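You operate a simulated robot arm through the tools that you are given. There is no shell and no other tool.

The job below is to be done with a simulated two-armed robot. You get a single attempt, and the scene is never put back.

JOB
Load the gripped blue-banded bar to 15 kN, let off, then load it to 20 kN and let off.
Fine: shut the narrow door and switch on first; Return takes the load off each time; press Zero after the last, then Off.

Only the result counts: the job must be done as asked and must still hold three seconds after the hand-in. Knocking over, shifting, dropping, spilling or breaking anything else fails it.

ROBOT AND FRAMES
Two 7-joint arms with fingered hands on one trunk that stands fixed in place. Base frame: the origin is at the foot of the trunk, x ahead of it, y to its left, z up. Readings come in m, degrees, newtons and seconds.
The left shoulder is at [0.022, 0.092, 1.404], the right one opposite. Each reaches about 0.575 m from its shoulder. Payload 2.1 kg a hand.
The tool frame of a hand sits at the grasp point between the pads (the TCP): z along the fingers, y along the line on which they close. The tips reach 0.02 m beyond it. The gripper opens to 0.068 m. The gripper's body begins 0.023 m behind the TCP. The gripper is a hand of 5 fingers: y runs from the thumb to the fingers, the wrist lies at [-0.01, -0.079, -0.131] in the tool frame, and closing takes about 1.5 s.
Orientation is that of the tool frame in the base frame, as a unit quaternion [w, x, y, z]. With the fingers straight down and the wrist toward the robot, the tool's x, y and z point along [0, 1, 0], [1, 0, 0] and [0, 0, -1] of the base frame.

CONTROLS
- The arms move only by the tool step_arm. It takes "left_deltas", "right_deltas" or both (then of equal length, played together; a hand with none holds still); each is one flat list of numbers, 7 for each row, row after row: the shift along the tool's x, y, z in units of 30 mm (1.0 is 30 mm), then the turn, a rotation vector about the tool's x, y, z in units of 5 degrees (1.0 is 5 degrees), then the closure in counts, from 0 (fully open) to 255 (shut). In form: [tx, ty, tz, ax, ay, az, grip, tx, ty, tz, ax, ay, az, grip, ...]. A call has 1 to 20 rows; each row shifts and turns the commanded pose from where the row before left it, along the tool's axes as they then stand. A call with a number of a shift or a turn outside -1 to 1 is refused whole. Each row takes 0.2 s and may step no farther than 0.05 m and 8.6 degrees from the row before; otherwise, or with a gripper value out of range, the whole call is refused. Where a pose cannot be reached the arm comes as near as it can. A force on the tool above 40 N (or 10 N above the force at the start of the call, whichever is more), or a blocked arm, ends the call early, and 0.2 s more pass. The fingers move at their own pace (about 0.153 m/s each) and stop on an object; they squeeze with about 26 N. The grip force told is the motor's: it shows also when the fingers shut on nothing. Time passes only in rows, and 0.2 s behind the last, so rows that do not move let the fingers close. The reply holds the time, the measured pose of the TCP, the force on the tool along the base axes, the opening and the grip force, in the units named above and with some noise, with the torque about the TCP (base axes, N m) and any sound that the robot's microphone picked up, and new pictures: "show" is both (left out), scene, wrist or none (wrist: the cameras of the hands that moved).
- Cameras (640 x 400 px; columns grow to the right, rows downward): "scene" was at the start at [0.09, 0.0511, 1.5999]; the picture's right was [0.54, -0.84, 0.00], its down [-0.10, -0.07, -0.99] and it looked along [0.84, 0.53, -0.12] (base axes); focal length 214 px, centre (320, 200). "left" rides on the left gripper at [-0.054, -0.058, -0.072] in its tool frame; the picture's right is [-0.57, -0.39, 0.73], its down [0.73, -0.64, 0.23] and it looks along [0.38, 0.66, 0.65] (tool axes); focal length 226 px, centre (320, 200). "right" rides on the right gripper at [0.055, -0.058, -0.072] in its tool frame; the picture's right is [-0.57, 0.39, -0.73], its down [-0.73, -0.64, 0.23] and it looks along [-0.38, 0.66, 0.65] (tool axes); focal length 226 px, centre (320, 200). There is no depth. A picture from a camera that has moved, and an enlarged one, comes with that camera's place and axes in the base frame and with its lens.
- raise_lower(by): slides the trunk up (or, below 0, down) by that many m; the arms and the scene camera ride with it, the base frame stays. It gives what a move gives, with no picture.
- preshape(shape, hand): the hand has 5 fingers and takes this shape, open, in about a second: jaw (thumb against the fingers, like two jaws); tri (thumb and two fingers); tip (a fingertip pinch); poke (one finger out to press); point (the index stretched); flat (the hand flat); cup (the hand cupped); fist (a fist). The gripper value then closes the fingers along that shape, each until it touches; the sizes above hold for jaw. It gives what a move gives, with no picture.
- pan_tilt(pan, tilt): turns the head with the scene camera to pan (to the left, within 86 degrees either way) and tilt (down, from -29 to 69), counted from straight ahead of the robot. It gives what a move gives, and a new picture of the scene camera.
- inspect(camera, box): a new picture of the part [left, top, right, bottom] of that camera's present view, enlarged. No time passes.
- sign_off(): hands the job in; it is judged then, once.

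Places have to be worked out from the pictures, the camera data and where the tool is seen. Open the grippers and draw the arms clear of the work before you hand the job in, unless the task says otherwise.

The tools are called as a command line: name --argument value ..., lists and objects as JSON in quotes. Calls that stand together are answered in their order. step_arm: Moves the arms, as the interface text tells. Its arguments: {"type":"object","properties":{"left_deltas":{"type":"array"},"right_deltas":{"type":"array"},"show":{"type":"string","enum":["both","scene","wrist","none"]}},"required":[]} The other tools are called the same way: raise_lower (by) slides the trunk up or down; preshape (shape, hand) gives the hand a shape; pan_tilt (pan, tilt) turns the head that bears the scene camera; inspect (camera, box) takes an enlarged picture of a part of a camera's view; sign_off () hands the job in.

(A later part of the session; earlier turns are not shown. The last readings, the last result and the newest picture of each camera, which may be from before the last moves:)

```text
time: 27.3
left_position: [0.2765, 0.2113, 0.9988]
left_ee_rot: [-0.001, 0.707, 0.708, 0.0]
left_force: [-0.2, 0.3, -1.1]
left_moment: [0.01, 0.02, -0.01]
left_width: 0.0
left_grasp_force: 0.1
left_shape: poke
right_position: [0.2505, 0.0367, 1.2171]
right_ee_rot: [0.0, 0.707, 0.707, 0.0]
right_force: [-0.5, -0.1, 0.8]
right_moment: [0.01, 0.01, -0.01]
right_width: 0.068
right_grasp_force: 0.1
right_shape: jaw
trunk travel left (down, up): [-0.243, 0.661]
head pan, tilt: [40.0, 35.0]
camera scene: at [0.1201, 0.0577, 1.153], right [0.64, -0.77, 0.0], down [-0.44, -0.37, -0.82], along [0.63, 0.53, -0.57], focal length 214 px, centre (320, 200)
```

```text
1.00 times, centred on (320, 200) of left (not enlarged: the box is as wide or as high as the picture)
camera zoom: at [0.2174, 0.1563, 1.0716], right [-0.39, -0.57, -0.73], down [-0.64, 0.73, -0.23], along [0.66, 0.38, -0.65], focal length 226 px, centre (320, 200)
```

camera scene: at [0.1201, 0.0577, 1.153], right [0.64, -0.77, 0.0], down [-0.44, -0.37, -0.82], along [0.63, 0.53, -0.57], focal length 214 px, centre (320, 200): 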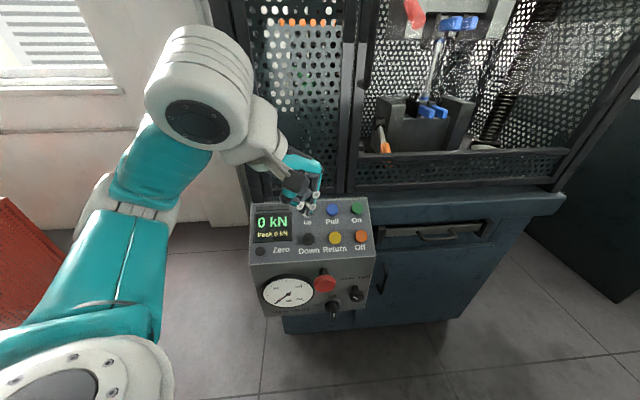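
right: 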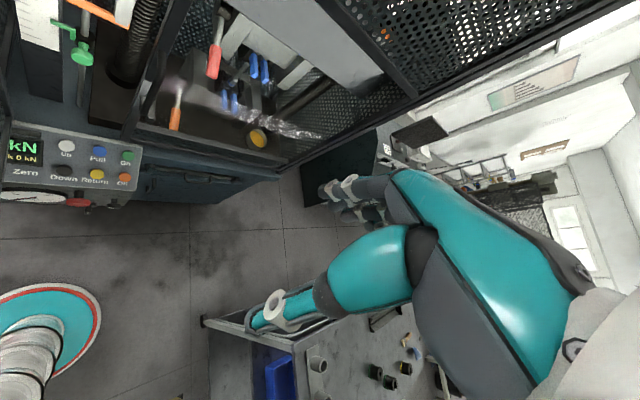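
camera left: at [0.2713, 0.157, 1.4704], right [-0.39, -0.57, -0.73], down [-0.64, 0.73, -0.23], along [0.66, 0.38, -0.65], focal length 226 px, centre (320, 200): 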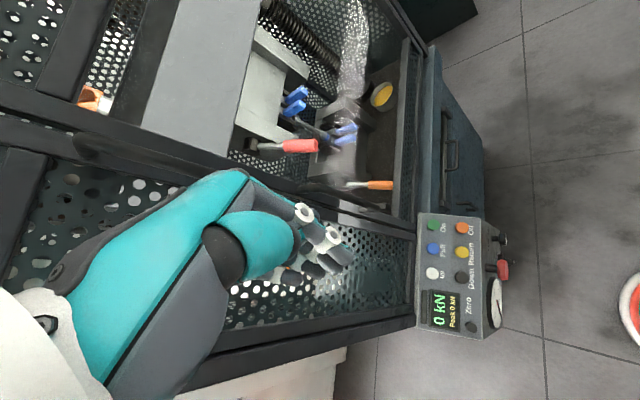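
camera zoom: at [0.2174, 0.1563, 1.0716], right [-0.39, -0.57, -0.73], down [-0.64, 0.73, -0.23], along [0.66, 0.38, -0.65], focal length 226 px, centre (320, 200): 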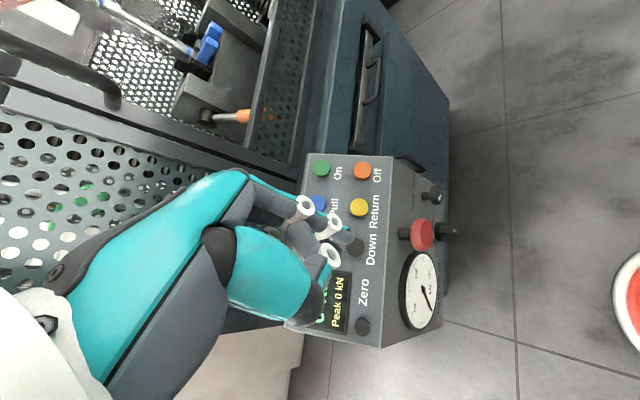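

The panel is now in clear view. I enlarge the panel, the finger, and the gripped bar.

inspect --camera "scene" --box '[230, 140, 400, 330]'

inspect --camera "left" --box '[280, 140, 470, 360]'

inspect --camera "left" --box '[160, 160, 400, 330]'

inspect --camera "scene" --box '[340, 0, 560, 160]'

```text
2.11 times, centred on (315, 235) of scene
camera zoom: at [0.1201, 0.0577, 1.153], right [0.64, -0.77, 0.0], down [-0.44, -0.37, -0.82], along [0.63, 0.53, -0.57], focal length 452 px, centre (330, 126)
```

zoom: 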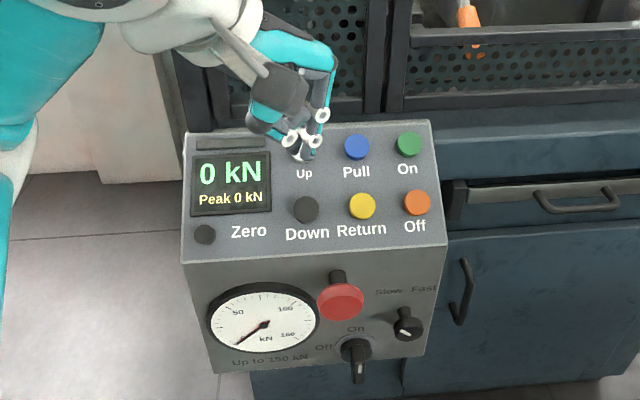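

```text
1.82 times, centred on (375, 250) of left
camera zoom: at [0.2174, 0.1563, 1.0716], right [-0.39, -0.57, -0.73], down [-0.64, 0.73, -0.23], along [0.66, 0.38, -0.65], focal length 411 px, centre (220, 109)
```

zoom: 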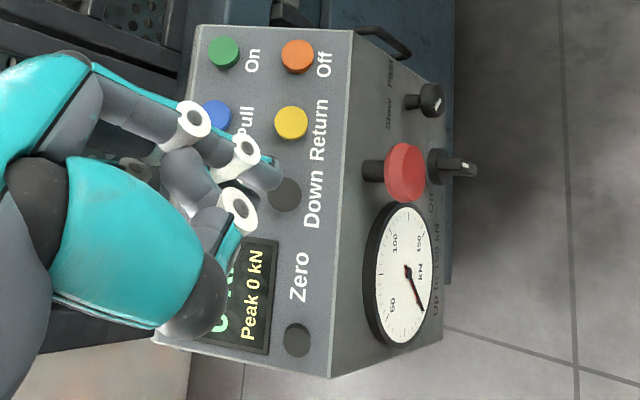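

```text
2.35 times, centred on (280, 245) of left
camera zoom: at [0.2174, 0.1563, 1.0716], right [-0.39, -0.57, -0.73], down [-0.64, 0.73, -0.23], along [0.66, 0.38, -0.65], focal length 532 px, centre (414, 94)
```

zoom: 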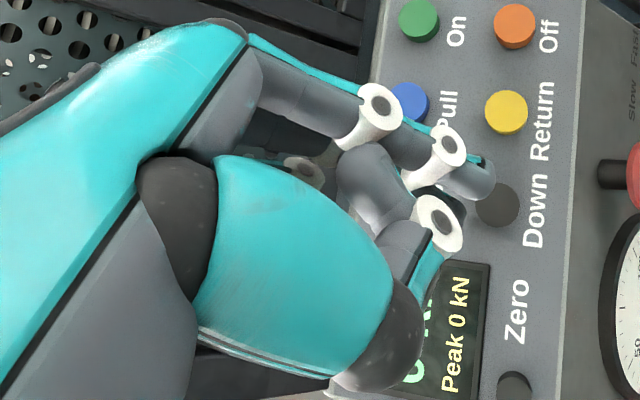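

```text
2.50 times, centred on (450, 80) of scene
camera zoom: at [0.1201, 0.0577, 1.153], right [0.64, -0.77, 0.0], down [-0.44, -0.37, -0.82], along [0.63, 0.53, -0.57], focal length 536 px, centre (-5, 500)
```

zoom: 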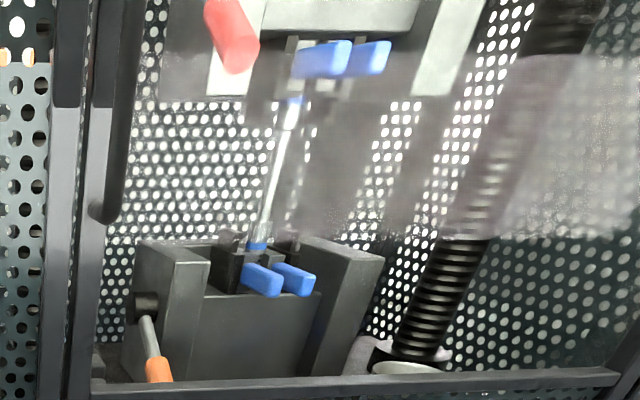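

The bar with blue bands is clamped, and the lower box shows an e-stop, a Slow/Fast selector and a rotary Off/On. I enlarge those controls more.

inspect --camera "scene" --box '[300, 255, 380, 325]'

inspect --camera "left" --box '[390, 160, 470, 260]'

inspect --camera "right" --box '[0, 0, 640, 400]'

```text
5.71 times, centred on (340, 290) of scene
camera zoom: at [0.1201, 0.0577, 1.153], right [0.64, -0.77, 0.0], down [-0.44, -0.37, -0.82], along [0.63, 0.53, -0.57], focal length 1226 px, centre (206, -314)
```

zoom: 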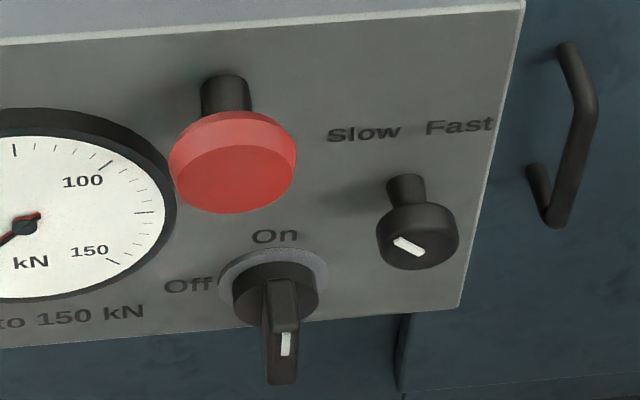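

```text
4.00 times, centred on (430, 210) of left
camera zoom: at [0.2174, 0.1563, 1.0716], right [-0.39, -0.57, -0.73], down [-0.64, 0.73, -0.23], along [0.66, 0.38, -0.65], focal length 904 px, centre (-120, 160)
```

zoom: 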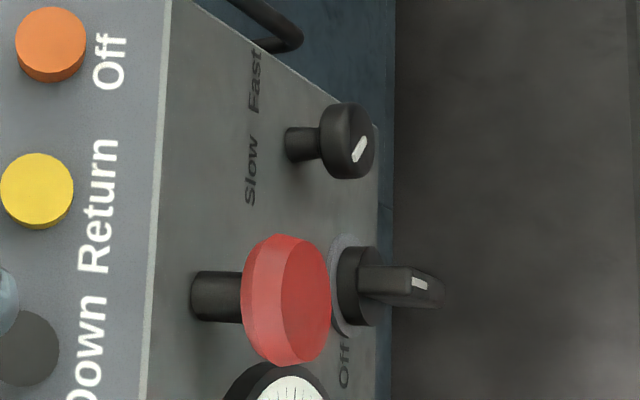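

```text
1.00 times, centred on (320, 200) of right (not enlarged: the box is as wide or as high as the picture)
camera zoom: at [0.1914, 0.0918, 1.2879], right [0.39, -0.57, 0.73], down [-0.64, -0.73, -0.23], along [0.66, -0.38, -0.65], focal length 226 px, centre (320, 200)
```

zoom: 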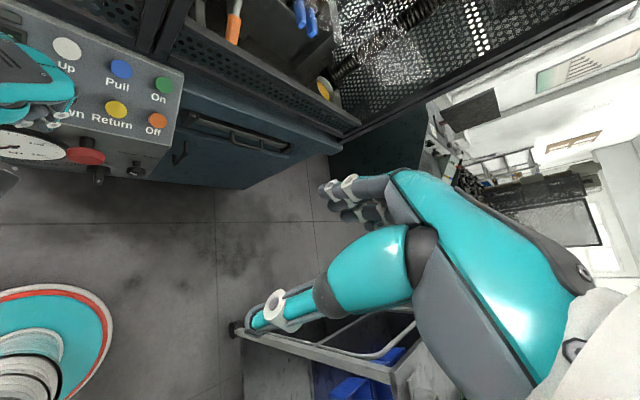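

The selector is on Slow, the rotary switch is On and the e-stop is out, so I leave them. Buttons work out to On ≈ [0.522, 0.268, 0.816], Pull ≈ [0.478, 0.315, 0.815], Return ≈ [0.431, 0.270, 0.778], Off ≈ [0.477, 0.225, 0.777], Zero ≈ [0.293, 0.384, 0.767], with the panel tilted 32°. I tilt the hand along the panel normal and approach hovering over On.

step_arm --left_deltas '[0, 0, 0, -0.925, 0.883, 0, 0, 0, 0, 0, -0.925, 0.883, 0, 0, 0, 0, 0, -0.925, 0.883, 0, 0, 0, 0, 0, -0.925, 0.883, 0, 0, 0, 0, 0, -0.925, 0.883, 0, 0, -0.137, 0.633, 0.875, 0, 0, 0, 0, -0.137, 0.633, 0.875, 0, 0, 0, 0, -0.137, 0.633, 0.875, 0, 0, 0, 0, -0.137, 0.633, 0.875, 0, 0, 0, 0, -0.137, 0.633, 0.875, 0, 0, 0, 0]'

```text
time: 29.5
left_position: [0.45, 0.2441, 0.9451]
left_ee_rot: [0.005, 0.68, 0.68, 0.276]
left_force: [-1.0, -0.6, 0.8]
left_moment: [0.01, -0.03, -0.01]
left_width: 0.0
left_grasp_force: 0.1
left_shape: poke
left hand out of reach, approached as far as the arm can: row 3, 4, 5
right_position: [0.2505, 0.0366, 1.2176]
right_ee_rot: [-0.001, 0.707, 0.707, 0.0]
right_force: [-0.1, 0.0, -0.6]
right_moment: [0.01, 0.01, -0.02]
right_width: 0.0677
right_grasp_force: 0.1
right_shape: jaw
trunk travel left (down, up): [-0.243, 0.661]
head pan, tilt: [40.0, 35.0]
camera scene: at [0.1201, 0.0577, 1.1529], right [0.64, -0.77, 0.0], down [-0.44, -0.37, -0.82], along [0.63, 0.53, -0.57], focal length 214 px, centre (320, 200)
camera left: at [0.3729, 0.1709, 0.9648], right [-0.04, -0.23, -0.97], down [-0.56, 0.81, -0.17], along [0.83, 0.54, -0.16], focal length 226 px, centre (320, 200)
```

scene: 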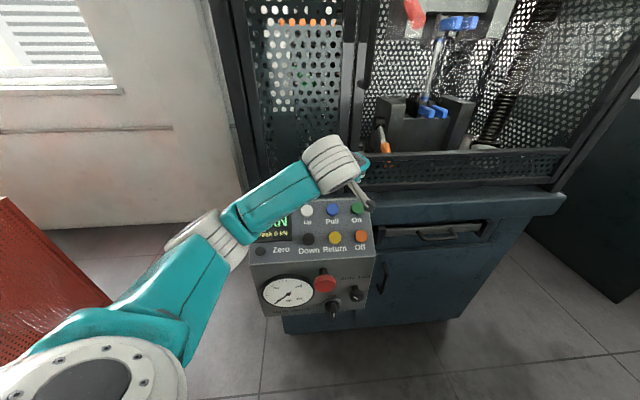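
left: 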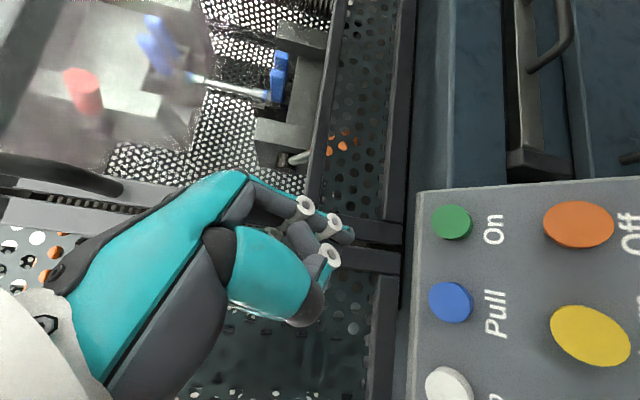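

Cross-checking with the new left view confirms On at [0.523, 0.268, 0.816] and Pull at [0.476, 0.315, 0.816]. I move to hover with the fingertip about 2 cm off On.

step_arm --left_deltas '[-0.253, 0.125, 0.88, 0, 0, 0, 0, -0.253, 0.125, 0.88, 0, 0, 0, 0, -0.253, 0.125, 0.88, 0, 0, 0, 0, -0.253, 0.125, 0.88, 0, 0, 0, 0]'

inspect --camera "scene" --box '[290, 150, 410, 270]'

```text
time: 30.5
left_position: [0.5058, 0.254, 0.8536]
left_ee_rot: [0.006, 0.68, 0.68, 0.275]
left_force: [-0.2, 0.2, 0.0]
left_moment: [-0.02, 0.01, -0.03]
left_width: 0.0
left_grasp_force: 0.0
left_shape: poke
right_position: [0.2508, 0.0359, 1.2166]
right_ee_rot: [0.0, 0.707, 0.707, 0.0]
right_force: [-0.1, -0.4, -0.6]
right_moment: [0.03, 0.01, 0.03]
right_width: 0.068
right_grasp_force: 0.1
right_shape: jaw
trunk travel left (down, up): [-0.243, 0.661]
head pan, tilt: [40.0, 35.0]
camera scene: at [0.1202, 0.0577, 1.1529], right [0.64, -0.77, 0.0], down [-0.44, -0.37, -0.82], along [0.63, 0.53, -0.57], focal length 214 px, centre (320, 200)
camera left: at [0.4296, 0.1812, 0.8725], right [-0.04, -0.23, -0.97], down [-0.56, 0.81, -0.17], along [0.83, 0.54, -0.16], focal length 226 px, centre (320, 200)
```

scene: 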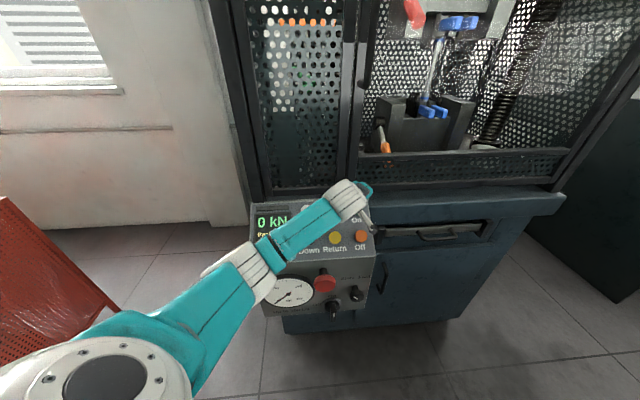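
left: 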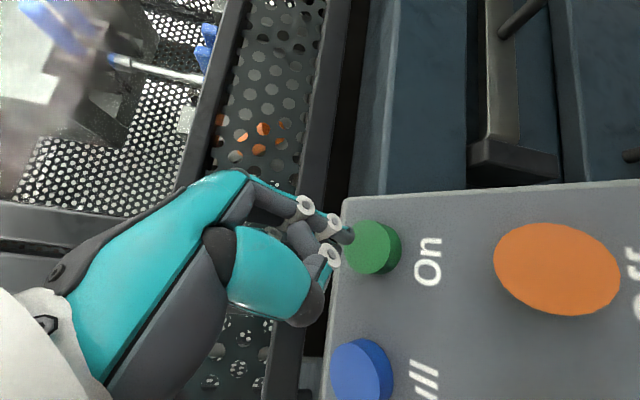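

```text
3.33 times, centred on (350, 210) of scene
camera zoom: at [0.1202, 0.0577, 1.1529], right [0.64, -0.77, 0.0], down [-0.44, -0.37, -0.82], along [0.63, 0.53, -0.57], focal length 715 px, centre (220, 167)
```

zoom: 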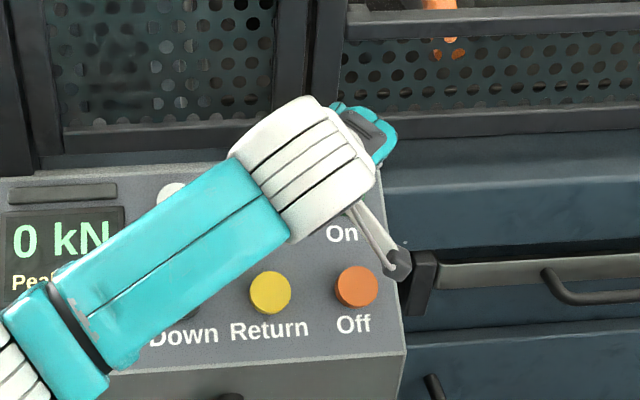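

Fingertip is about 2.4 cm off the centre of On, lateral error within 2 mm. I press in along the panel normal.

step_arm --left_deltas '[-0.05, 0, 0.5, 0, 0, 0, 0, 0, 0, 0.3, 0, 0, 0, 0, 0, 0, 0.2, 0, 0, 0, 0]'

```text
time: 31.3
left_position: [0.5156, 0.2588, 0.8336]
left_ee_rot: [0.015, 0.679, 0.677, 0.283]
left_force: [-15.0, -12.9, 21.5]
left_moment: [-0.02, 0.06, 0.05]
left_width: 0.0003
left_grasp_force: 0.0
left_shape: poke
right_position: [0.2472, 0.0333, 1.2174]
right_ee_rot: [0.0, 0.708, 0.707, 0.001]
right_force: [0.7, 0.2, 0.6]
right_moment: [0.03, -0.02, -0.01]
right_width: 0.0675
right_grasp_force: 0.0
right_shape: jaw
trunk travel left (down, up): [-0.243, 0.661]
head pan, tilt: [40.0, 35.0]
heard: click
stopped in row 3 (left hand): the force on the tool passed its limit at 43 N (the readings are from after the stop); the commanded pose is now the measured one
camera scene: at [0.1163, 0.0551, 1.1537], right [0.64, -0.77, 0.0], down [-0.44, -0.37, -0.82], along [0.63, 0.53, -0.57], focal length 214 px, centre (320, 200)
camera left: at [0.438, 0.1862, 0.8525], right [-0.02, -0.23, -0.97], down [-0.55, 0.82, -0.18], along [0.84, 0.53, -0.14], focal length 226 px, centre (320, 200)
```

scene: 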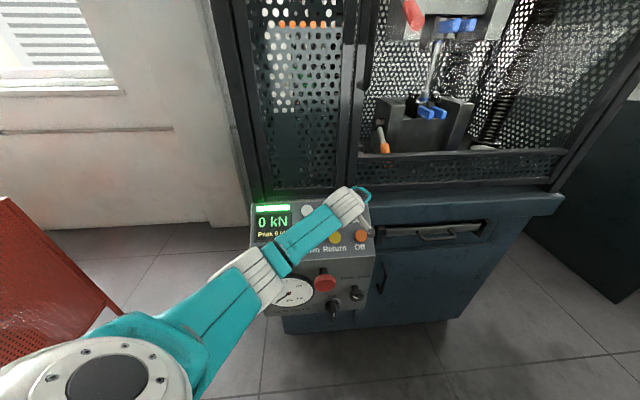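
left: 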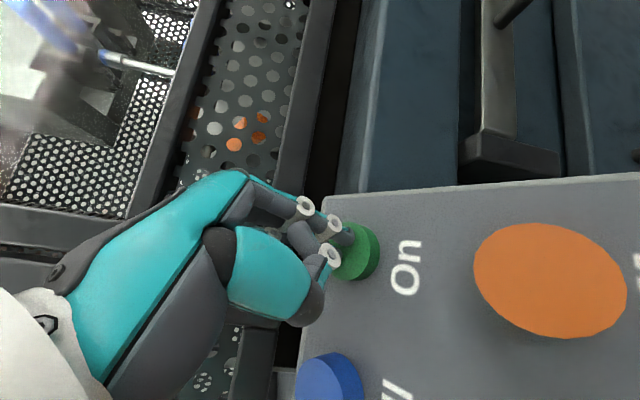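

A click was heard and the green bar lit: the machine is on. I retreat, and since the forearm would hide the display while pressing Pull, I'll raise the trunk so the head sees over the arm.

step_arm --left_deltas '[0, 0, -0.5, 0, 0, 0, 0, 0, 0, -0.9, 0, 0, 0, 0, 0.5, -0.5, -0.3, 0, 0, 0, 0, 0.5, -0.5, 0, 0, 0, 0, 0, 0.5, -0.5, 0, 0, 0, 0, 0]' --show "none"

raise_lower --by 0.13

pan_tilt --pan 45 --tilt 42

```text
time: 32.5
left_position: [0.4529, 0.2885, 0.8731]
left_ee_rot: [0.01, 0.68, 0.678, 0.279]
left_force: [-0.1, 0.7, 0.3]
left_moment: [0.0, 0.06, 0.01]
left_width: 0.0
left_grasp_force: 0.0
left_shape: poke
right_position: [0.2518, 0.0367, 1.2167]
right_ee_rot: [0.001, 0.707, 0.707, 0.0]
right_force: [0.7, -0.8, -0.5]
right_moment: [-0.01, 0.0, -0.04]
right_width: 0.0676
right_grasp_force: 0.2
right_shape: jaw
trunk travel left (down, up): [-0.243, 0.661]
head pan, tilt: [40.0, 35.0]
```

```text
time: 34.1
left_position: [0.4533, 0.288, 1.002]
left_ee_rot: [0.01, 0.679, 0.679, 0.279]
left_force: [0.0, 0.9, 0.4]
left_moment: [0.02, -0.01, -0.02]
left_width: 0.0
left_grasp_force: 0.0
left_shape: poke
right_position: [0.2501, 0.0367, 1.3461]
right_ee_rot: [0.0, 0.707, 0.707, 0.0]
right_force: [-0.9, 0.1, 0.0]
right_moment: [-0.01, 0.0, 0.02]
right_width: 0.0679
right_grasp_force: 0.1
right_shape: jaw
trunk travel left (down, up): [-0.373, 0.531]
head pan, tilt: [40.0, 35.0]
```

```text
time: 34.8
left_position: [0.4533, 0.2886, 1.002]
left_ee_rot: [0.011, 0.679, 0.679, 0.279]
left_force: [-0.2, 0.5, 0.4]
left_moment: [0.01, 0.02, -0.03]
left_width: 0.0001
left_grasp_force: 0.0
left_shape: poke
right_position: [0.2505, 0.0362, 1.3471]
right_ee_rot: [0.0, 0.707, 0.707, 0.0]
right_force: [0.1, 0.0, -0.2]
right_moment: [0.01, 0.01, -0.01]
right_width: 0.0678
right_grasp_force: 0.1
right_shape: jaw
trunk travel left (down, up): [-0.373, 0.531]
head pan, tilt: [45.0, 42.0]
camera scene: at [0.0914, 0.0602, 1.2737], right [0.71, -0.71, 0.0], down [-0.47, -0.47, -0.74], along [0.53, 0.53, -0.67], focal length 214 px, centre (320, 200)
```

scene: 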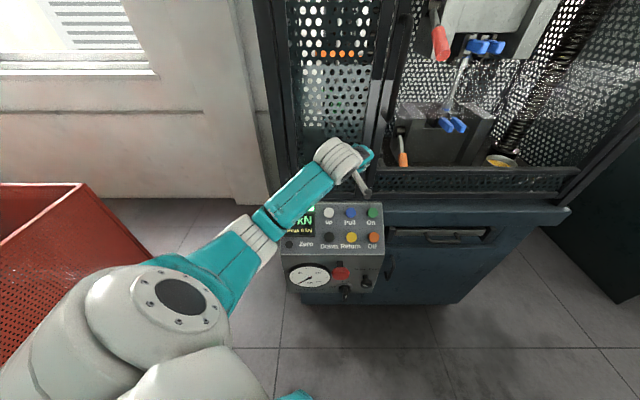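

The head has risen; I now bring the fingertip back down to hover about 2 cm off Pull and check visibility of the display.

step_arm --left_deltas '[-0.303, -0.35, 0.907, 0, 0, 0, 0, -0.303, -0.35, 0.907, 0, 0, 0, 0, -0.303, -0.35, 0.907, 0, 0, 0, 0, -0.303, -0.35, 0.907, 0, 0, 0, 0, -0.303, -0.35, 0.907, 0, 0, 0, 0]'

inspect --camera "scene" --box '[260, 160, 420, 300]'

```text
time: 36.0
left_position: [0.4614, 0.2991, 0.8502]
left_ee_rot: [0.011, 0.679, 0.679, 0.279]
left_force: [-0.5, 0.4, 0.7]
left_moment: [0.01, 0.0, 0.0]
left_width: 0.0001
left_grasp_force: 0.0
left_shape: poke
right_position: [0.2527, 0.0357, 1.3457]
right_ee_rot: [0.0, 0.707, 0.707, 0.001]
right_force: [-0.7, -0.3, -0.1]
right_moment: [-0.01, -0.05, -0.03]
right_width: 0.0675
right_grasp_force: 0.0
right_shape: jaw
trunk travel left (down, up): [-0.373, 0.531]
head pan, tilt: [45.0, 42.0]
camera scene: at [0.0914, 0.0602, 1.2737], right [0.71, -0.71, 0.0], down [-0.47, -0.47, -0.74], along [0.53, 0.53, -0.67], focal length 214 px, centre (320, 200)
camera left: at [0.3839, 0.2267, 0.8692], right [-0.02, -0.23, -0.97], down [-0.55, 0.81, -0.18], along [0.83, 0.53, -0.15], focal length 226 px, centre (320, 200)
```

scene: 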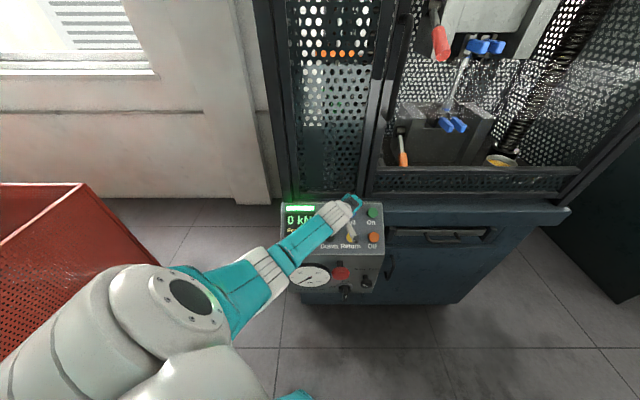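
left: 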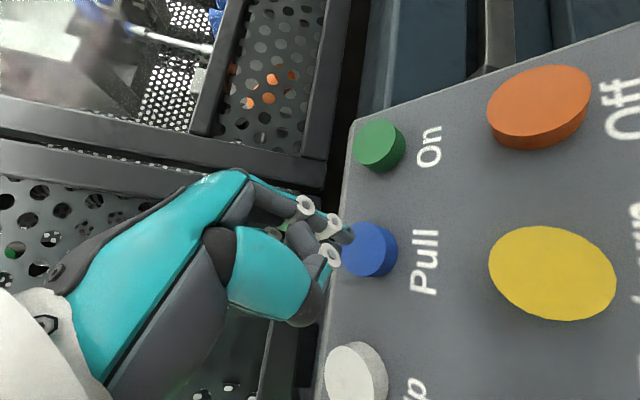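

```text
2.86 times, centred on (340, 230) of scene
camera zoom: at [0.0914, 0.0602, 1.2737], right [0.71, -0.71, 0.0], down [-0.47, -0.47, -0.74], along [0.53, 0.53, -0.67], focal length 613 px, centre (263, 114)
```

zoom: 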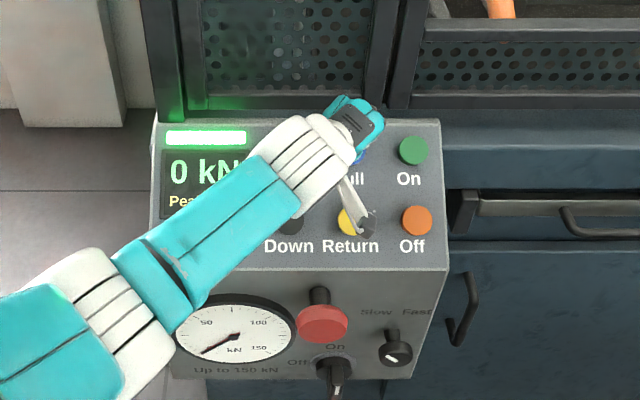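

The finger is lined up with Pull and the kN readout stays visible. I give a short tap on Pull to learn whether it runs only while held and how fast the load rises.

step_arm --left_deltas '[0, 0, 0.5, 0, 0, 0, 0, 0, 0, 0.28, 0, 0, 0, 0, 0, 0, -0.4, 0, 0, 0, 0]'

inspect --camera "scene" --box '[260, 160, 420, 300]'

```text
time: 36.8
left_position: [0.4662, 0.304, 0.8416]
left_ee_rot: [0.01, 0.679, 0.679, 0.279]
left_force: [-1.2, -0.2, 0.6]
left_moment: [-0.01, 0.0, 0.03]
left_width: 0.0
left_grasp_force: 0.1
left_shape: poke
right_position: [0.2506, 0.0372, 1.3466]
right_ee_rot: [0.001, 0.707, 0.707, 0.001]
right_force: [-0.3, -0.1, -0.6]
right_moment: [0.0, 0.01, 0.03]
right_width: 0.0675
right_grasp_force: 0.1
right_shape: jaw
trunk travel left (down, up): [-0.373, 0.531]
head pan, tilt: [45.0, 42.0]
heard: click
camera scene: at [0.0909, 0.0598, 1.2736], right [0.71, -0.71, 0.0], down [-0.47, -0.47, -0.74], along [0.53, 0.53, -0.67], focal length 214 px, centre (320, 200)
camera left: at [0.3884, 0.2312, 0.8593], right [-0.03, -0.23, -0.97], down [-0.55, 0.81, -0.18], along [0.83, 0.53, -0.15], focal length 226 px, centre (320, 200)
```

scene: 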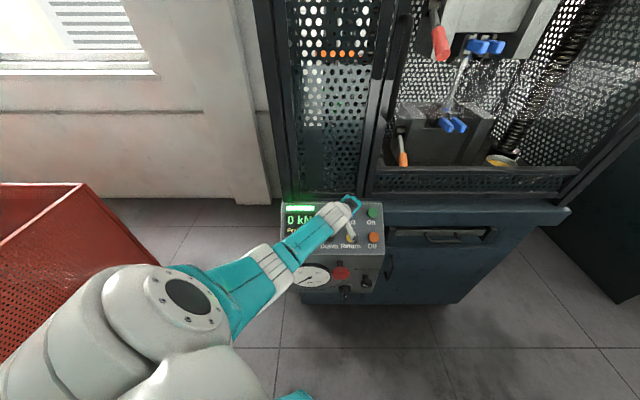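
left: 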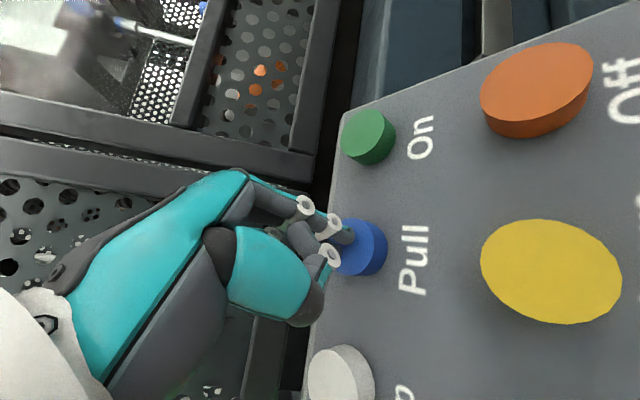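

```text
2.86 times, centred on (340, 230) of scene
camera zoom: at [0.0909, 0.0598, 1.2736], right [0.71, -0.71, 0.0], down [-0.47, -0.47, -0.74], along [0.53, 0.53, -0.67], focal length 613 px, centre (263, 114)
```

zoom: 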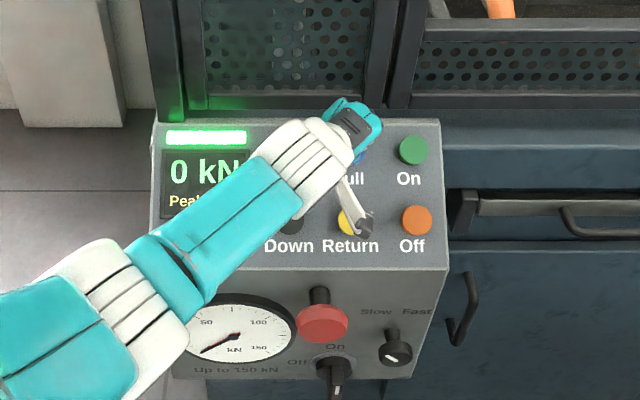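

A click but still 0 kN. I wait one moment without moving to see whether the load keeps changing by itself.

step_arm --left_deltas '[0, 0, 0, 0, 0, 0, 0]' --show "none"

inspect --camera "scene" --box '[270, 190, 350, 300]'

```text
time: 37.2
left_position: [0.4673, 0.304, 0.8401]
left_ee_rot: [0.011, 0.679, 0.679, 0.279]
left_force: [-0.4, -0.4, 0.4]
left_moment: [-0.02, 0.01, 0.03]
left_width: 0.0
left_grasp_force: 0.0
left_shape: poke
right_position: [0.2504, 0.0367, 1.3467]
right_ee_rot: [0.0, 0.707, 0.707, 0.0]
right_force: [-0.9, 0.2, -0.8]
right_moment: [-0.03, 0.02, 0.01]
right_width: 0.0681
right_grasp_force: 0.0
right_shape: jaw
trunk travel left (down, up): [-0.373, 0.531]
head pan, tilt: [45.0, 42.0]
```

```text
3.64 times, centred on (310, 245) of scene
camera zoom: at [0.0913, 0.0602, 1.2737], right [0.71, -0.71, 0.0], down [-0.47, -0.47, -0.74], along [0.53, 0.53, -0.67], focal length 780 px, centre (356, 36)
```

zoom: 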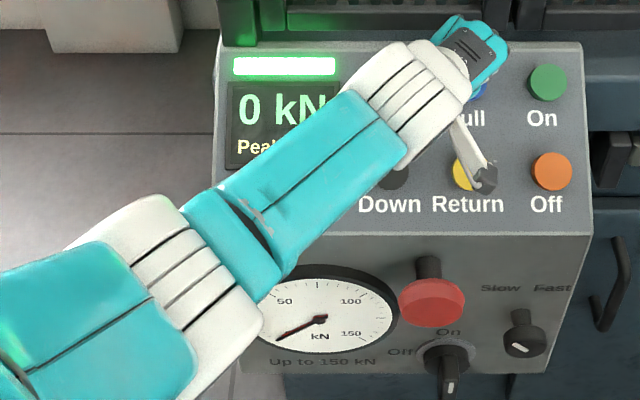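

Still 0 kN, so Pull acts only while held. I press and hold for a few rows and watch the readout.

step_arm --left_deltas '[0, 0, 0.41, 0, 0, 0, 0, 0, 0, 0, 0, 0, 0, 0, 0, 0, 0, 0, 0, 0, 0]' --show "scene"

inspect --camera "scene" --box '[270, 190, 350, 300]'

```text
time: 38.0
left_position: [0.4697, 0.306, 0.8352]
left_ee_rot: [0.013, 0.678, 0.678, 0.283]
left_force: [-8.8, -10.2, 38.4]
left_moment: [0.23, -0.13, -0.01]
left_width: 0.0
left_grasp_force: 0.0
left_shape: poke
right_position: [0.2446, 0.0319, 1.348]
right_ee_rot: [0.0, 0.707, 0.707, 0.003]
right_force: [0.0, -0.4, -0.4]
right_moment: [-0.02, -0.02, -0.01]
right_width: 0.0678
right_grasp_force: 0.0
right_shape: jaw
trunk travel left (down, up): [-0.373, 0.531]
head pan, tilt: [45.0, 42.0]
heard: click
camera scene: at [0.087, 0.0568, 1.2745], right [0.71, -0.71, 0.0], down [-0.47, -0.47, -0.75], along [0.53, 0.53, -0.67], focal length 214 px, centre (320, 200)
```

scene: 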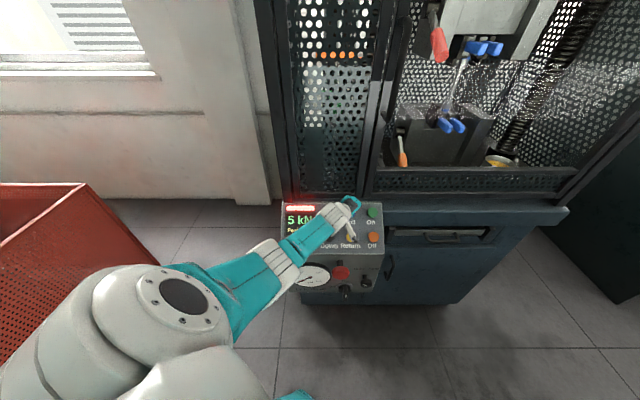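

```text
3.64 times, centred on (310, 245) of scene
camera zoom: at [0.087, 0.0568, 1.2745], right [0.71, -0.71, 0.0], down [-0.47, -0.47, -0.75], along [0.53, 0.53, -0.67], focal length 780 px, centre (356, 36)
```

zoom: 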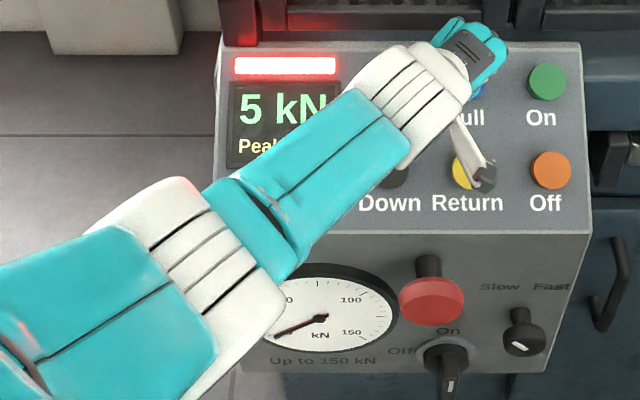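

The load is rising: 5 kN with the button held. I hold one more row with slightly less pressure to measure the rate.

step_arm --left_deltas '[0, 0, -0.05, 0, 0, 0, 0]' --show "none"

inspect --camera "scene" --box '[270, 190, 350, 300]'

```text
time: 38.4
left_position: [0.4684, 0.3065, 0.8353]
left_ee_rot: [0.011, 0.679, 0.678, 0.282]
left_force: [-8.3, -10.9, 37.5]
left_moment: [0.13, -0.13, -0.06]
left_width: 0.0
left_grasp_force: 0.1
left_shape: poke
right_position: [0.2468, 0.032, 1.3475]
right_ee_rot: [0.0, 0.707, 0.708, 0.004]
right_force: [-0.2, -0.1, -0.1]
right_moment: [-0.02, 0.04, 0.07]
right_width: 0.0679
right_grasp_force: 0.1
right_shape: jaw
trunk travel left (down, up): [-0.373, 0.531]
head pan, tilt: [45.0, 42.0]
```

```text
3.64 times, centred on (310, 245) of scene
camera zoom: at [0.0873, 0.0569, 1.2743], right [0.71, -0.71, 0.0], down [-0.47, -0.47, -0.75], along [0.53, 0.53, -0.67], focal length 780 px, centre (356, 36)
```

zoom: 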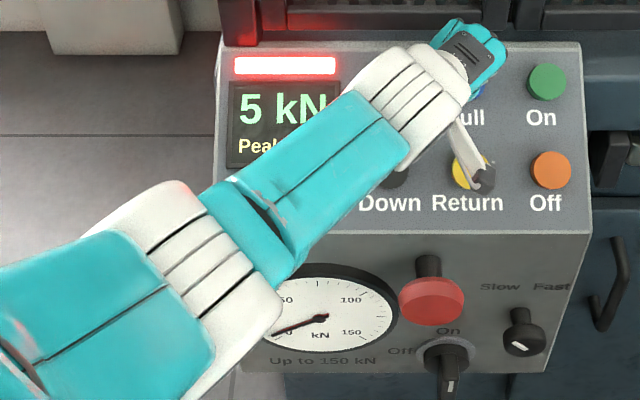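

Still 5 kN although held. I hold two more rows to tell whether each press adds a step or the load rises slowly.

step_arm --left_deltas '[0, 0, 0, 0, 0, 0, 0, 0, 0, 0, 0, 0, 0, 0]' --show "none"

inspect --camera "scene" --box '[270, 190, 350, 300]'

```text
time: 39.0
left_position: [0.4675, 0.3052, 0.8344]
left_ee_rot: [0.012, 0.679, 0.678, 0.281]
left_force: [-9.2, -10.3, 37.1]
left_moment: [0.12, -0.17, -0.01]
left_width: 0.0
left_grasp_force: 0.0
left_shape: poke
right_position: [0.2469, 0.0336, 1.3478]
right_ee_rot: [0.0, 0.707, 0.707, 0.002]
right_force: [0.7, 0.2, 0.0]
right_moment: [0.01, 0.0, 0.0]
right_width: 0.0674
right_grasp_force: 0.0
right_shape: jaw
trunk travel left (down, up): [-0.373, 0.531]
head pan, tilt: [45.0, 42.0]
```

```text
3.64 times, centred on (310, 245) of scene
camera zoom: at [0.0873, 0.0569, 1.2743], right [0.71, -0.71, 0.0], down [-0.47, -0.47, -0.75], along [0.53, 0.53, -0.67], focal length 780 px, centre (356, 36)
```

zoom: 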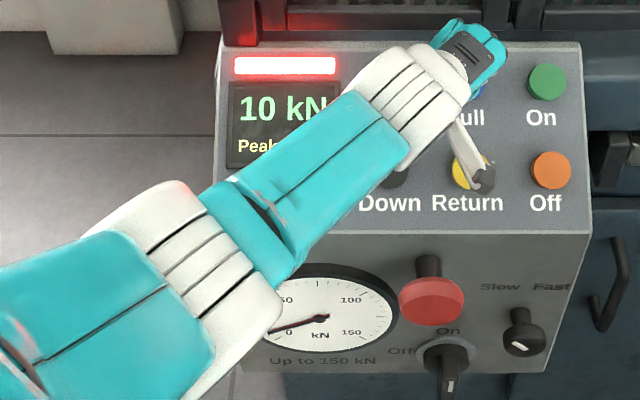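

Now 10 kN: the load steps by 5 kN roughly every 0.6–0.8 s while held. I release now before it goes on, and check that it holds.

step_arm --left_deltas '[0, 0, -0.36, 0, 0, 0, 0]' --show "none"

inspect --camera "scene" --box '[270, 190, 350, 300]'

```text
time: 39.4
left_position: [0.4648, 0.3038, 0.838]
left_ee_rot: [0.008, 0.68, 0.679, 0.276]
left_force: [-0.8, -1.9, 0.2]
left_moment: [0.0, -0.01, 0.01]
left_width: 0.0
left_grasp_force: 0.0
left_shape: poke
right_position: [0.2497, 0.0361, 1.346]
right_ee_rot: [-0.001, 0.707, 0.707, 0.0]
right_force: [0.2, 0.5, -0.9]
right_moment: [0.03, 0.0, -0.01]
right_width: 0.0674
right_grasp_force: 0.1
right_shape: jaw
trunk travel left (down, up): [-0.373, 0.531]
head pan, tilt: [45.0, 42.0]
```

```text
3.64 times, centred on (310, 245) of scene
camera zoom: at [0.0911, 0.0601, 1.2733], right [0.71, -0.71, 0.0], down [-0.47, -0.47, -0.74], along [0.53, 0.53, -0.67], focal length 780 px, centre (356, 36)
```

zoom: 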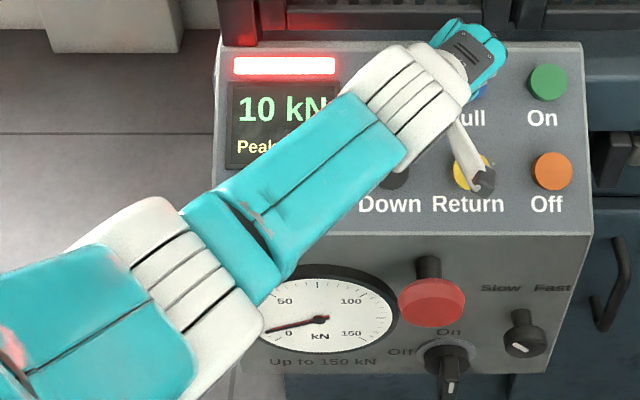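

The load holds at 10 kN after release. To tell whether the display is rounded, I look closely at the dial gauge.

inspect --camera "scene" --box '[294, 252, 334, 292]'

inspect --camera "scene" --box '[280, 200, 320, 240]'

inspect --camera "right" --box '[0, 0, 320, 200]'

```text
10.00 times, centred on (314, 272) of scene
camera zoom: at [0.0911, 0.0601, 1.2733], right [0.71, -0.71, 0.0], down [-0.47, -0.47, -0.74], along [0.53, 0.53, -0.67], focal length 2145 px, centre (380, -520)
```

zoom: 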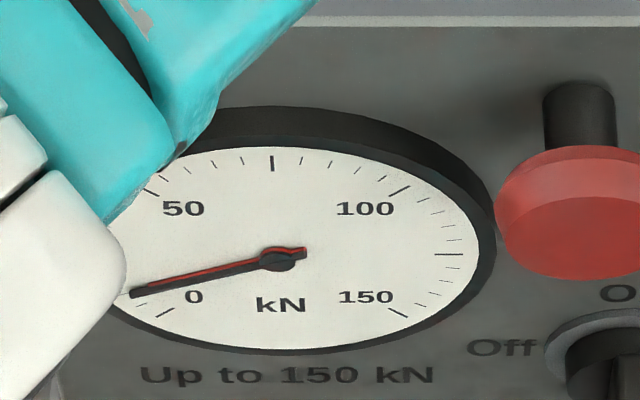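

```text
10.00 times, centred on (300, 220) of scene
camera zoom: at [0.0911, 0.0601, 1.2733], right [0.71, -0.71, 0.0], down [-0.47, -0.47, -0.74], along [0.53, 0.53, -0.67], focal length 2145 px, centre (520, 0)
```

zoom: 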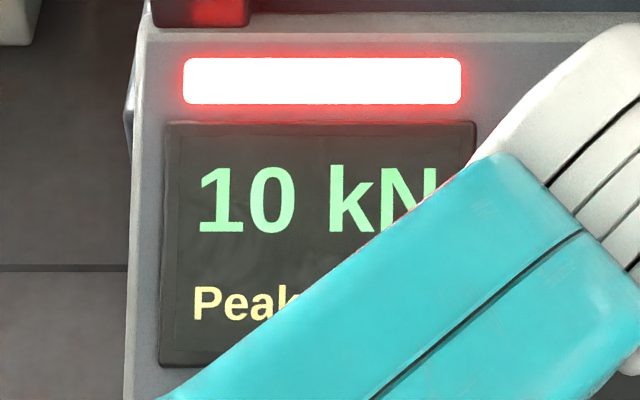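

```text
2.00 times, centred on (160, 100) of right
camera zoom: at [0.1911, 0.0916, 1.4174], right [0.39, -0.57, 0.73], down [-0.64, -0.73, -0.23], along [0.66, -0.38, -0.65], focal length 452 px, centre (640, 400)
```

zoom: 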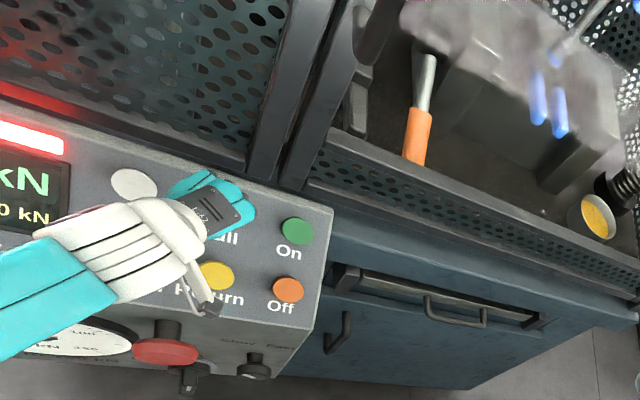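

The gauge agrees with about 10 kN. I turn the right hand about 20° to the left so its camera sees the full display with the peak value.

step_arm --right_deltas '[0, 0, 0, 0, 0, -1, 0, 0, 0, 0, 0, 0, -1, 0, 0, 0, 0, 0, 0, -1, 0, 0, 0, 0, 0, 0, -1, 0, 0, 0, 0, 0, 0, -0.5, 0]' --show "wrist"

inspect --camera "right" --box '[0, 0, 320, 200]'

```text
time: 40.6
left_position: [0.4654, 0.3033, 0.8399]
left_ee_rot: [0.012, 0.679, 0.679, 0.279]
left_force: [-1.2, -0.9, 0.5]
left_moment: [-0.01, 0.02, 0.06]
left_width: 0.0002
left_grasp_force: 0.0
left_shape: poke
right_position: [0.2505, 0.0369, 1.3483]
right_ee_rot: [0.0, 0.556, 0.831, 0.0]
right_force: [0.3, -0.4, -0.3]
right_moment: [-0.01, -0.03, -0.05]
right_width: 0.0679
right_grasp_force: 0.1
right_shape: jaw
trunk travel left (down, up): [-0.373, 0.531]
head pan, tilt: [45.0, 42.0]
camera right: at [0.1749, 0.0655, 1.4184], right [0.57, -0.38, 0.73], down [-0.31, -0.92, -0.23], along [0.76, -0.09, -0.65], focal length 226 px, centre (320, 200)
```

right: 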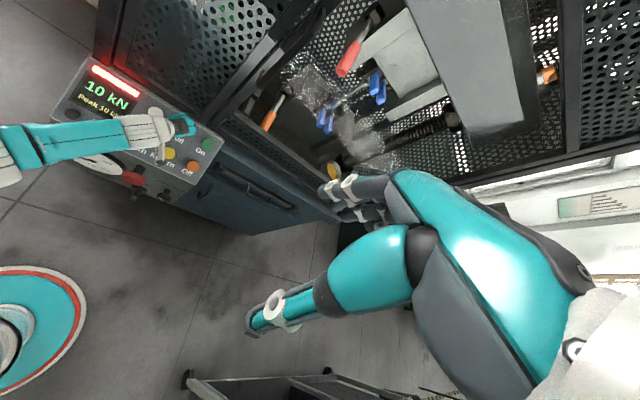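

```text
2.00 times, centred on (160, 100) of right
camera zoom: at [0.1749, 0.0655, 1.4184], right [0.57, -0.38, 0.73], down [-0.31, -0.92, -0.23], along [0.76, -0.09, -0.65], focal length 452 px, centre (640, 400)
```

zoom: 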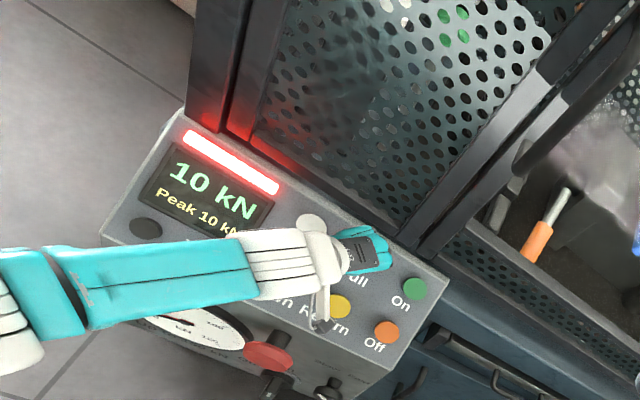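

The right camera now shows 10 kN and Peak 10 kN clearly. I press Pull again briefly and check.

step_arm --left_deltas '[0, 0, 0.36, 0, 0, 0, 0]' --show "none"

inspect --camera "right" --box '[40, 40, 240, 200]'

```text
time: 41.0
left_position: [0.4697, 0.3056, 0.8348]
left_ee_rot: [0.015, 0.679, 0.677, 0.283]
left_force: [-8.1, -8.9, 26.3]
left_moment: [0.1, -0.08, 0.02]
left_width: 0.0
left_grasp_force: 0.0
left_shape: poke
right_position: [0.2472, 0.0353, 1.3484]
right_ee_rot: [0.0, 0.555, 0.832, 0.003]
right_force: [0.6, -0.3, 0.5]
right_moment: [0.01, -0.03, -0.01]
right_width: 0.0676
right_grasp_force: 0.1
right_shape: jaw
trunk travel left (down, up): [-0.373, 0.531]
head pan, tilt: [45.0, 42.0]
heard: click
```

```text
2.50 times, centred on (140, 120) of right
camera zoom: at [0.1716, 0.0631, 1.4194], right [0.57, -0.38, 0.73], down [-0.31, -0.92, -0.23], along [0.76, -0.09, -0.64], focal length 565 px, centre (770, 400)
```

zoom: 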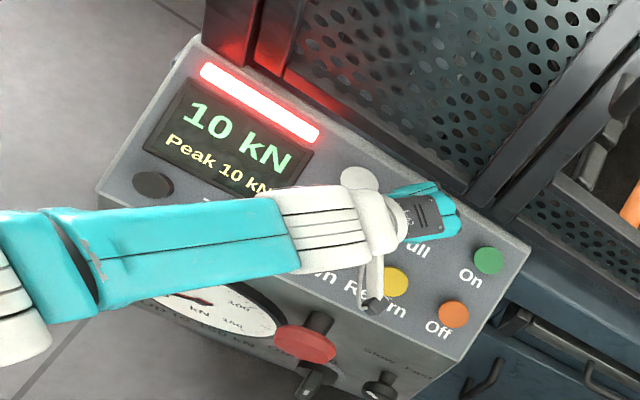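

Clicked and held, still 10 kN. I hold one more row.

step_arm --left_deltas '[0, 0, 0, 0, 0, 0, 0]' --show "none"

inspect --camera "right" --box '[40, 40, 240, 200]'

```text
time: 41.4
left_position: [0.469, 0.3044, 0.8345]
left_ee_rot: [0.013, 0.678, 0.678, 0.283]
left_force: [-8.1, -9.5, 33.6]
left_moment: [0.19, -0.12, -0.01]
left_width: 0.0001
left_grasp_force: 0.0
left_shape: poke
right_position: [0.247, 0.0334, 1.3484]
right_ee_rot: [0.001, 0.555, 0.832, 0.002]
right_force: [0.4, 0.3, 0.4]
right_moment: [0.04, 0.04, -0.01]
right_width: 0.0677
right_grasp_force: 0.1
right_shape: jaw
trunk travel left (down, up): [-0.373, 0.531]
head pan, tilt: [45.0, 42.0]
```

```text
2.50 times, centred on (140, 120) of right
camera zoom: at [0.1707, 0.0623, 1.4194], right [0.57, -0.38, 0.73], down [-0.31, -0.92, -0.23], along [0.76, -0.09, -0.64], focal length 565 px, centre (770, 400)
```

zoom: 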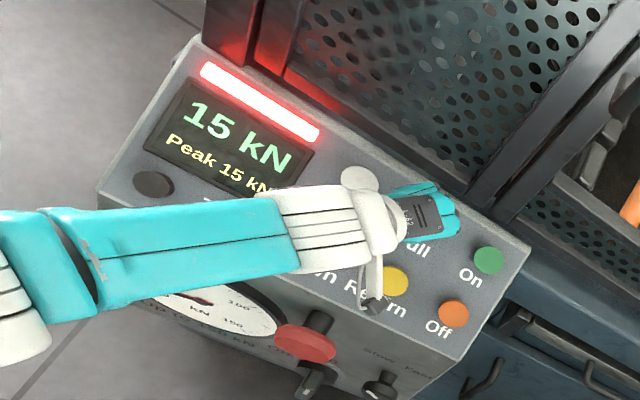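

The display reads 15 kN. I release at once.

step_arm --left_deltas '[0, 0, -0.6, 0, 0, 0, 0]' --show "none"

inspect --camera "right" --box '[40, 40, 240, 200]'

inspect --camera "scene" --box '[294, 252, 334, 292]'

```text
time: 41.8
left_position: [0.462, 0.3012, 0.844]
left_ee_rot: [0.009, 0.68, 0.679, 0.277]
left_force: [0.1, 0.2, 0.5]
left_moment: [-0.01, -0.01, 0.02]
left_width: 0.0002
left_grasp_force: 0.1
left_shape: poke
right_position: [0.2497, 0.0375, 1.3467]
right_ee_rot: [0.0, 0.556, 0.831, 0.0]
right_force: [-0.4, 0.2, -0.6]
right_moment: [0.01, 0.03, 0.03]
right_width: 0.0677
right_grasp_force: 0.0
right_shape: jaw
trunk travel left (down, up): [-0.373, 0.531]
head pan, tilt: [45.0, 42.0]
```

```text
2.50 times, centred on (140, 120) of right
camera zoom: at [0.1747, 0.0654, 1.4181], right [0.57, -0.38, 0.73], down [-0.31, -0.92, -0.23], along [0.76, -0.09, -0.65], focal length 565 px, centre (770, 400)
```

zoom: 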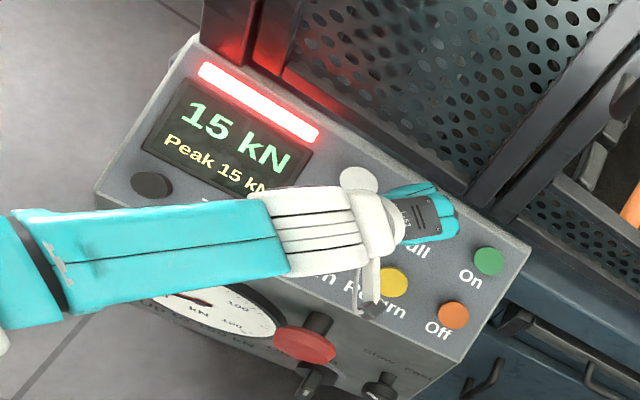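

```text
10.00 times, centred on (314, 272) of scene
camera zoom: at [0.0911, 0.0599, 1.2734], right [0.71, -0.71, 0.0], down [-0.47, -0.47, -0.74], along [0.53, 0.53, -0.67], focal length 2145 px, centre (380, -520)
```

zoom: 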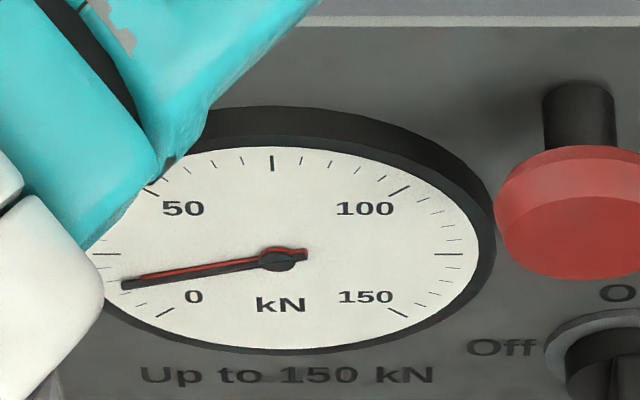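

The load holds at 15 kN, peak 15. Now I lift off and move over Return to hover.

step_arm --left_deltas '[0, 0, -0.6, 0, 0, 0, 0, -0.55, -0.55, 0, 0, 0, 0, 0, -0.55, -0.55, 0, 0, 0, 0, 0, -0.55, -0.55, 0.17, 0, 0, 0, 0, -0.04, -0.06, 0.17, 0, 0, 0, 0]'

```text
time: 43.0
left_position: [0.4185, 0.2554, 0.815]
left_ee_rot: [0.011, 0.68, 0.678, 0.279]
left_force: [-0.2, 0.3, -0.3]
left_moment: [0.02, -0.02, -0.01]
left_width: 0.0
left_grasp_force: 0.0
left_shape: poke
right_position: [0.2502, 0.0374, 1.3467]
right_ee_rot: [0.0, 0.556, 0.832, 0.0]
right_force: [-0.1, 0.3, 0.1]
right_moment: [0.04, 0.01, 0.01]
right_width: 0.0674
right_grasp_force: 0.0
right_shape: jaw
trunk travel left (down, up): [-0.373, 0.531]
head pan, tilt: [45.0, 42.0]
camera scene: at [0.0913, 0.0602, 1.2737], right [0.71, -0.71, 0.0], down [-0.47, -0.47, -0.74], along [0.53, 0.53, -0.67], focal length 214 px, centre (320, 200)
camera left: at [0.3401, 0.1821, 0.8334], right [-0.02, -0.23, -0.97], down [-0.55, 0.81, -0.18], along [0.83, 0.53, -0.15], focal length 226 px, centre (320, 200)
```

scene: 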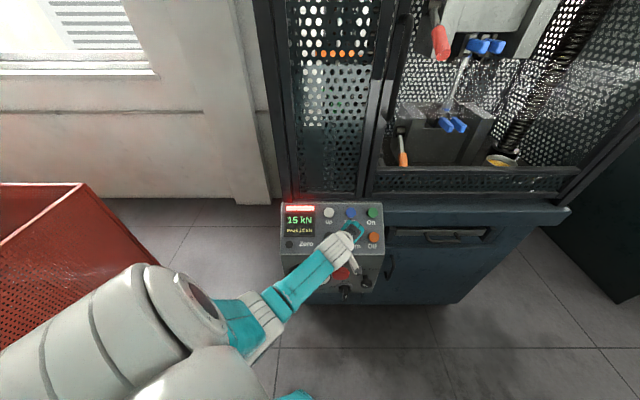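
left: 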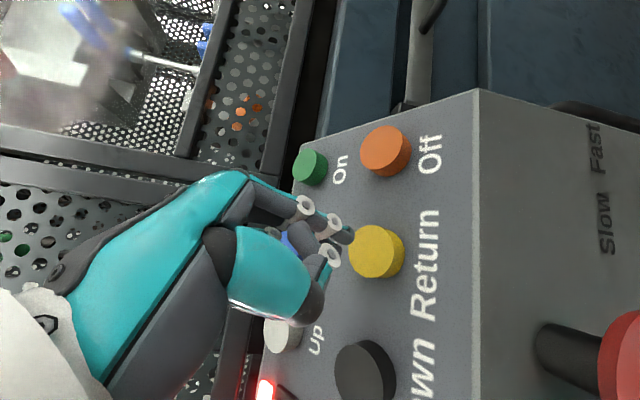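

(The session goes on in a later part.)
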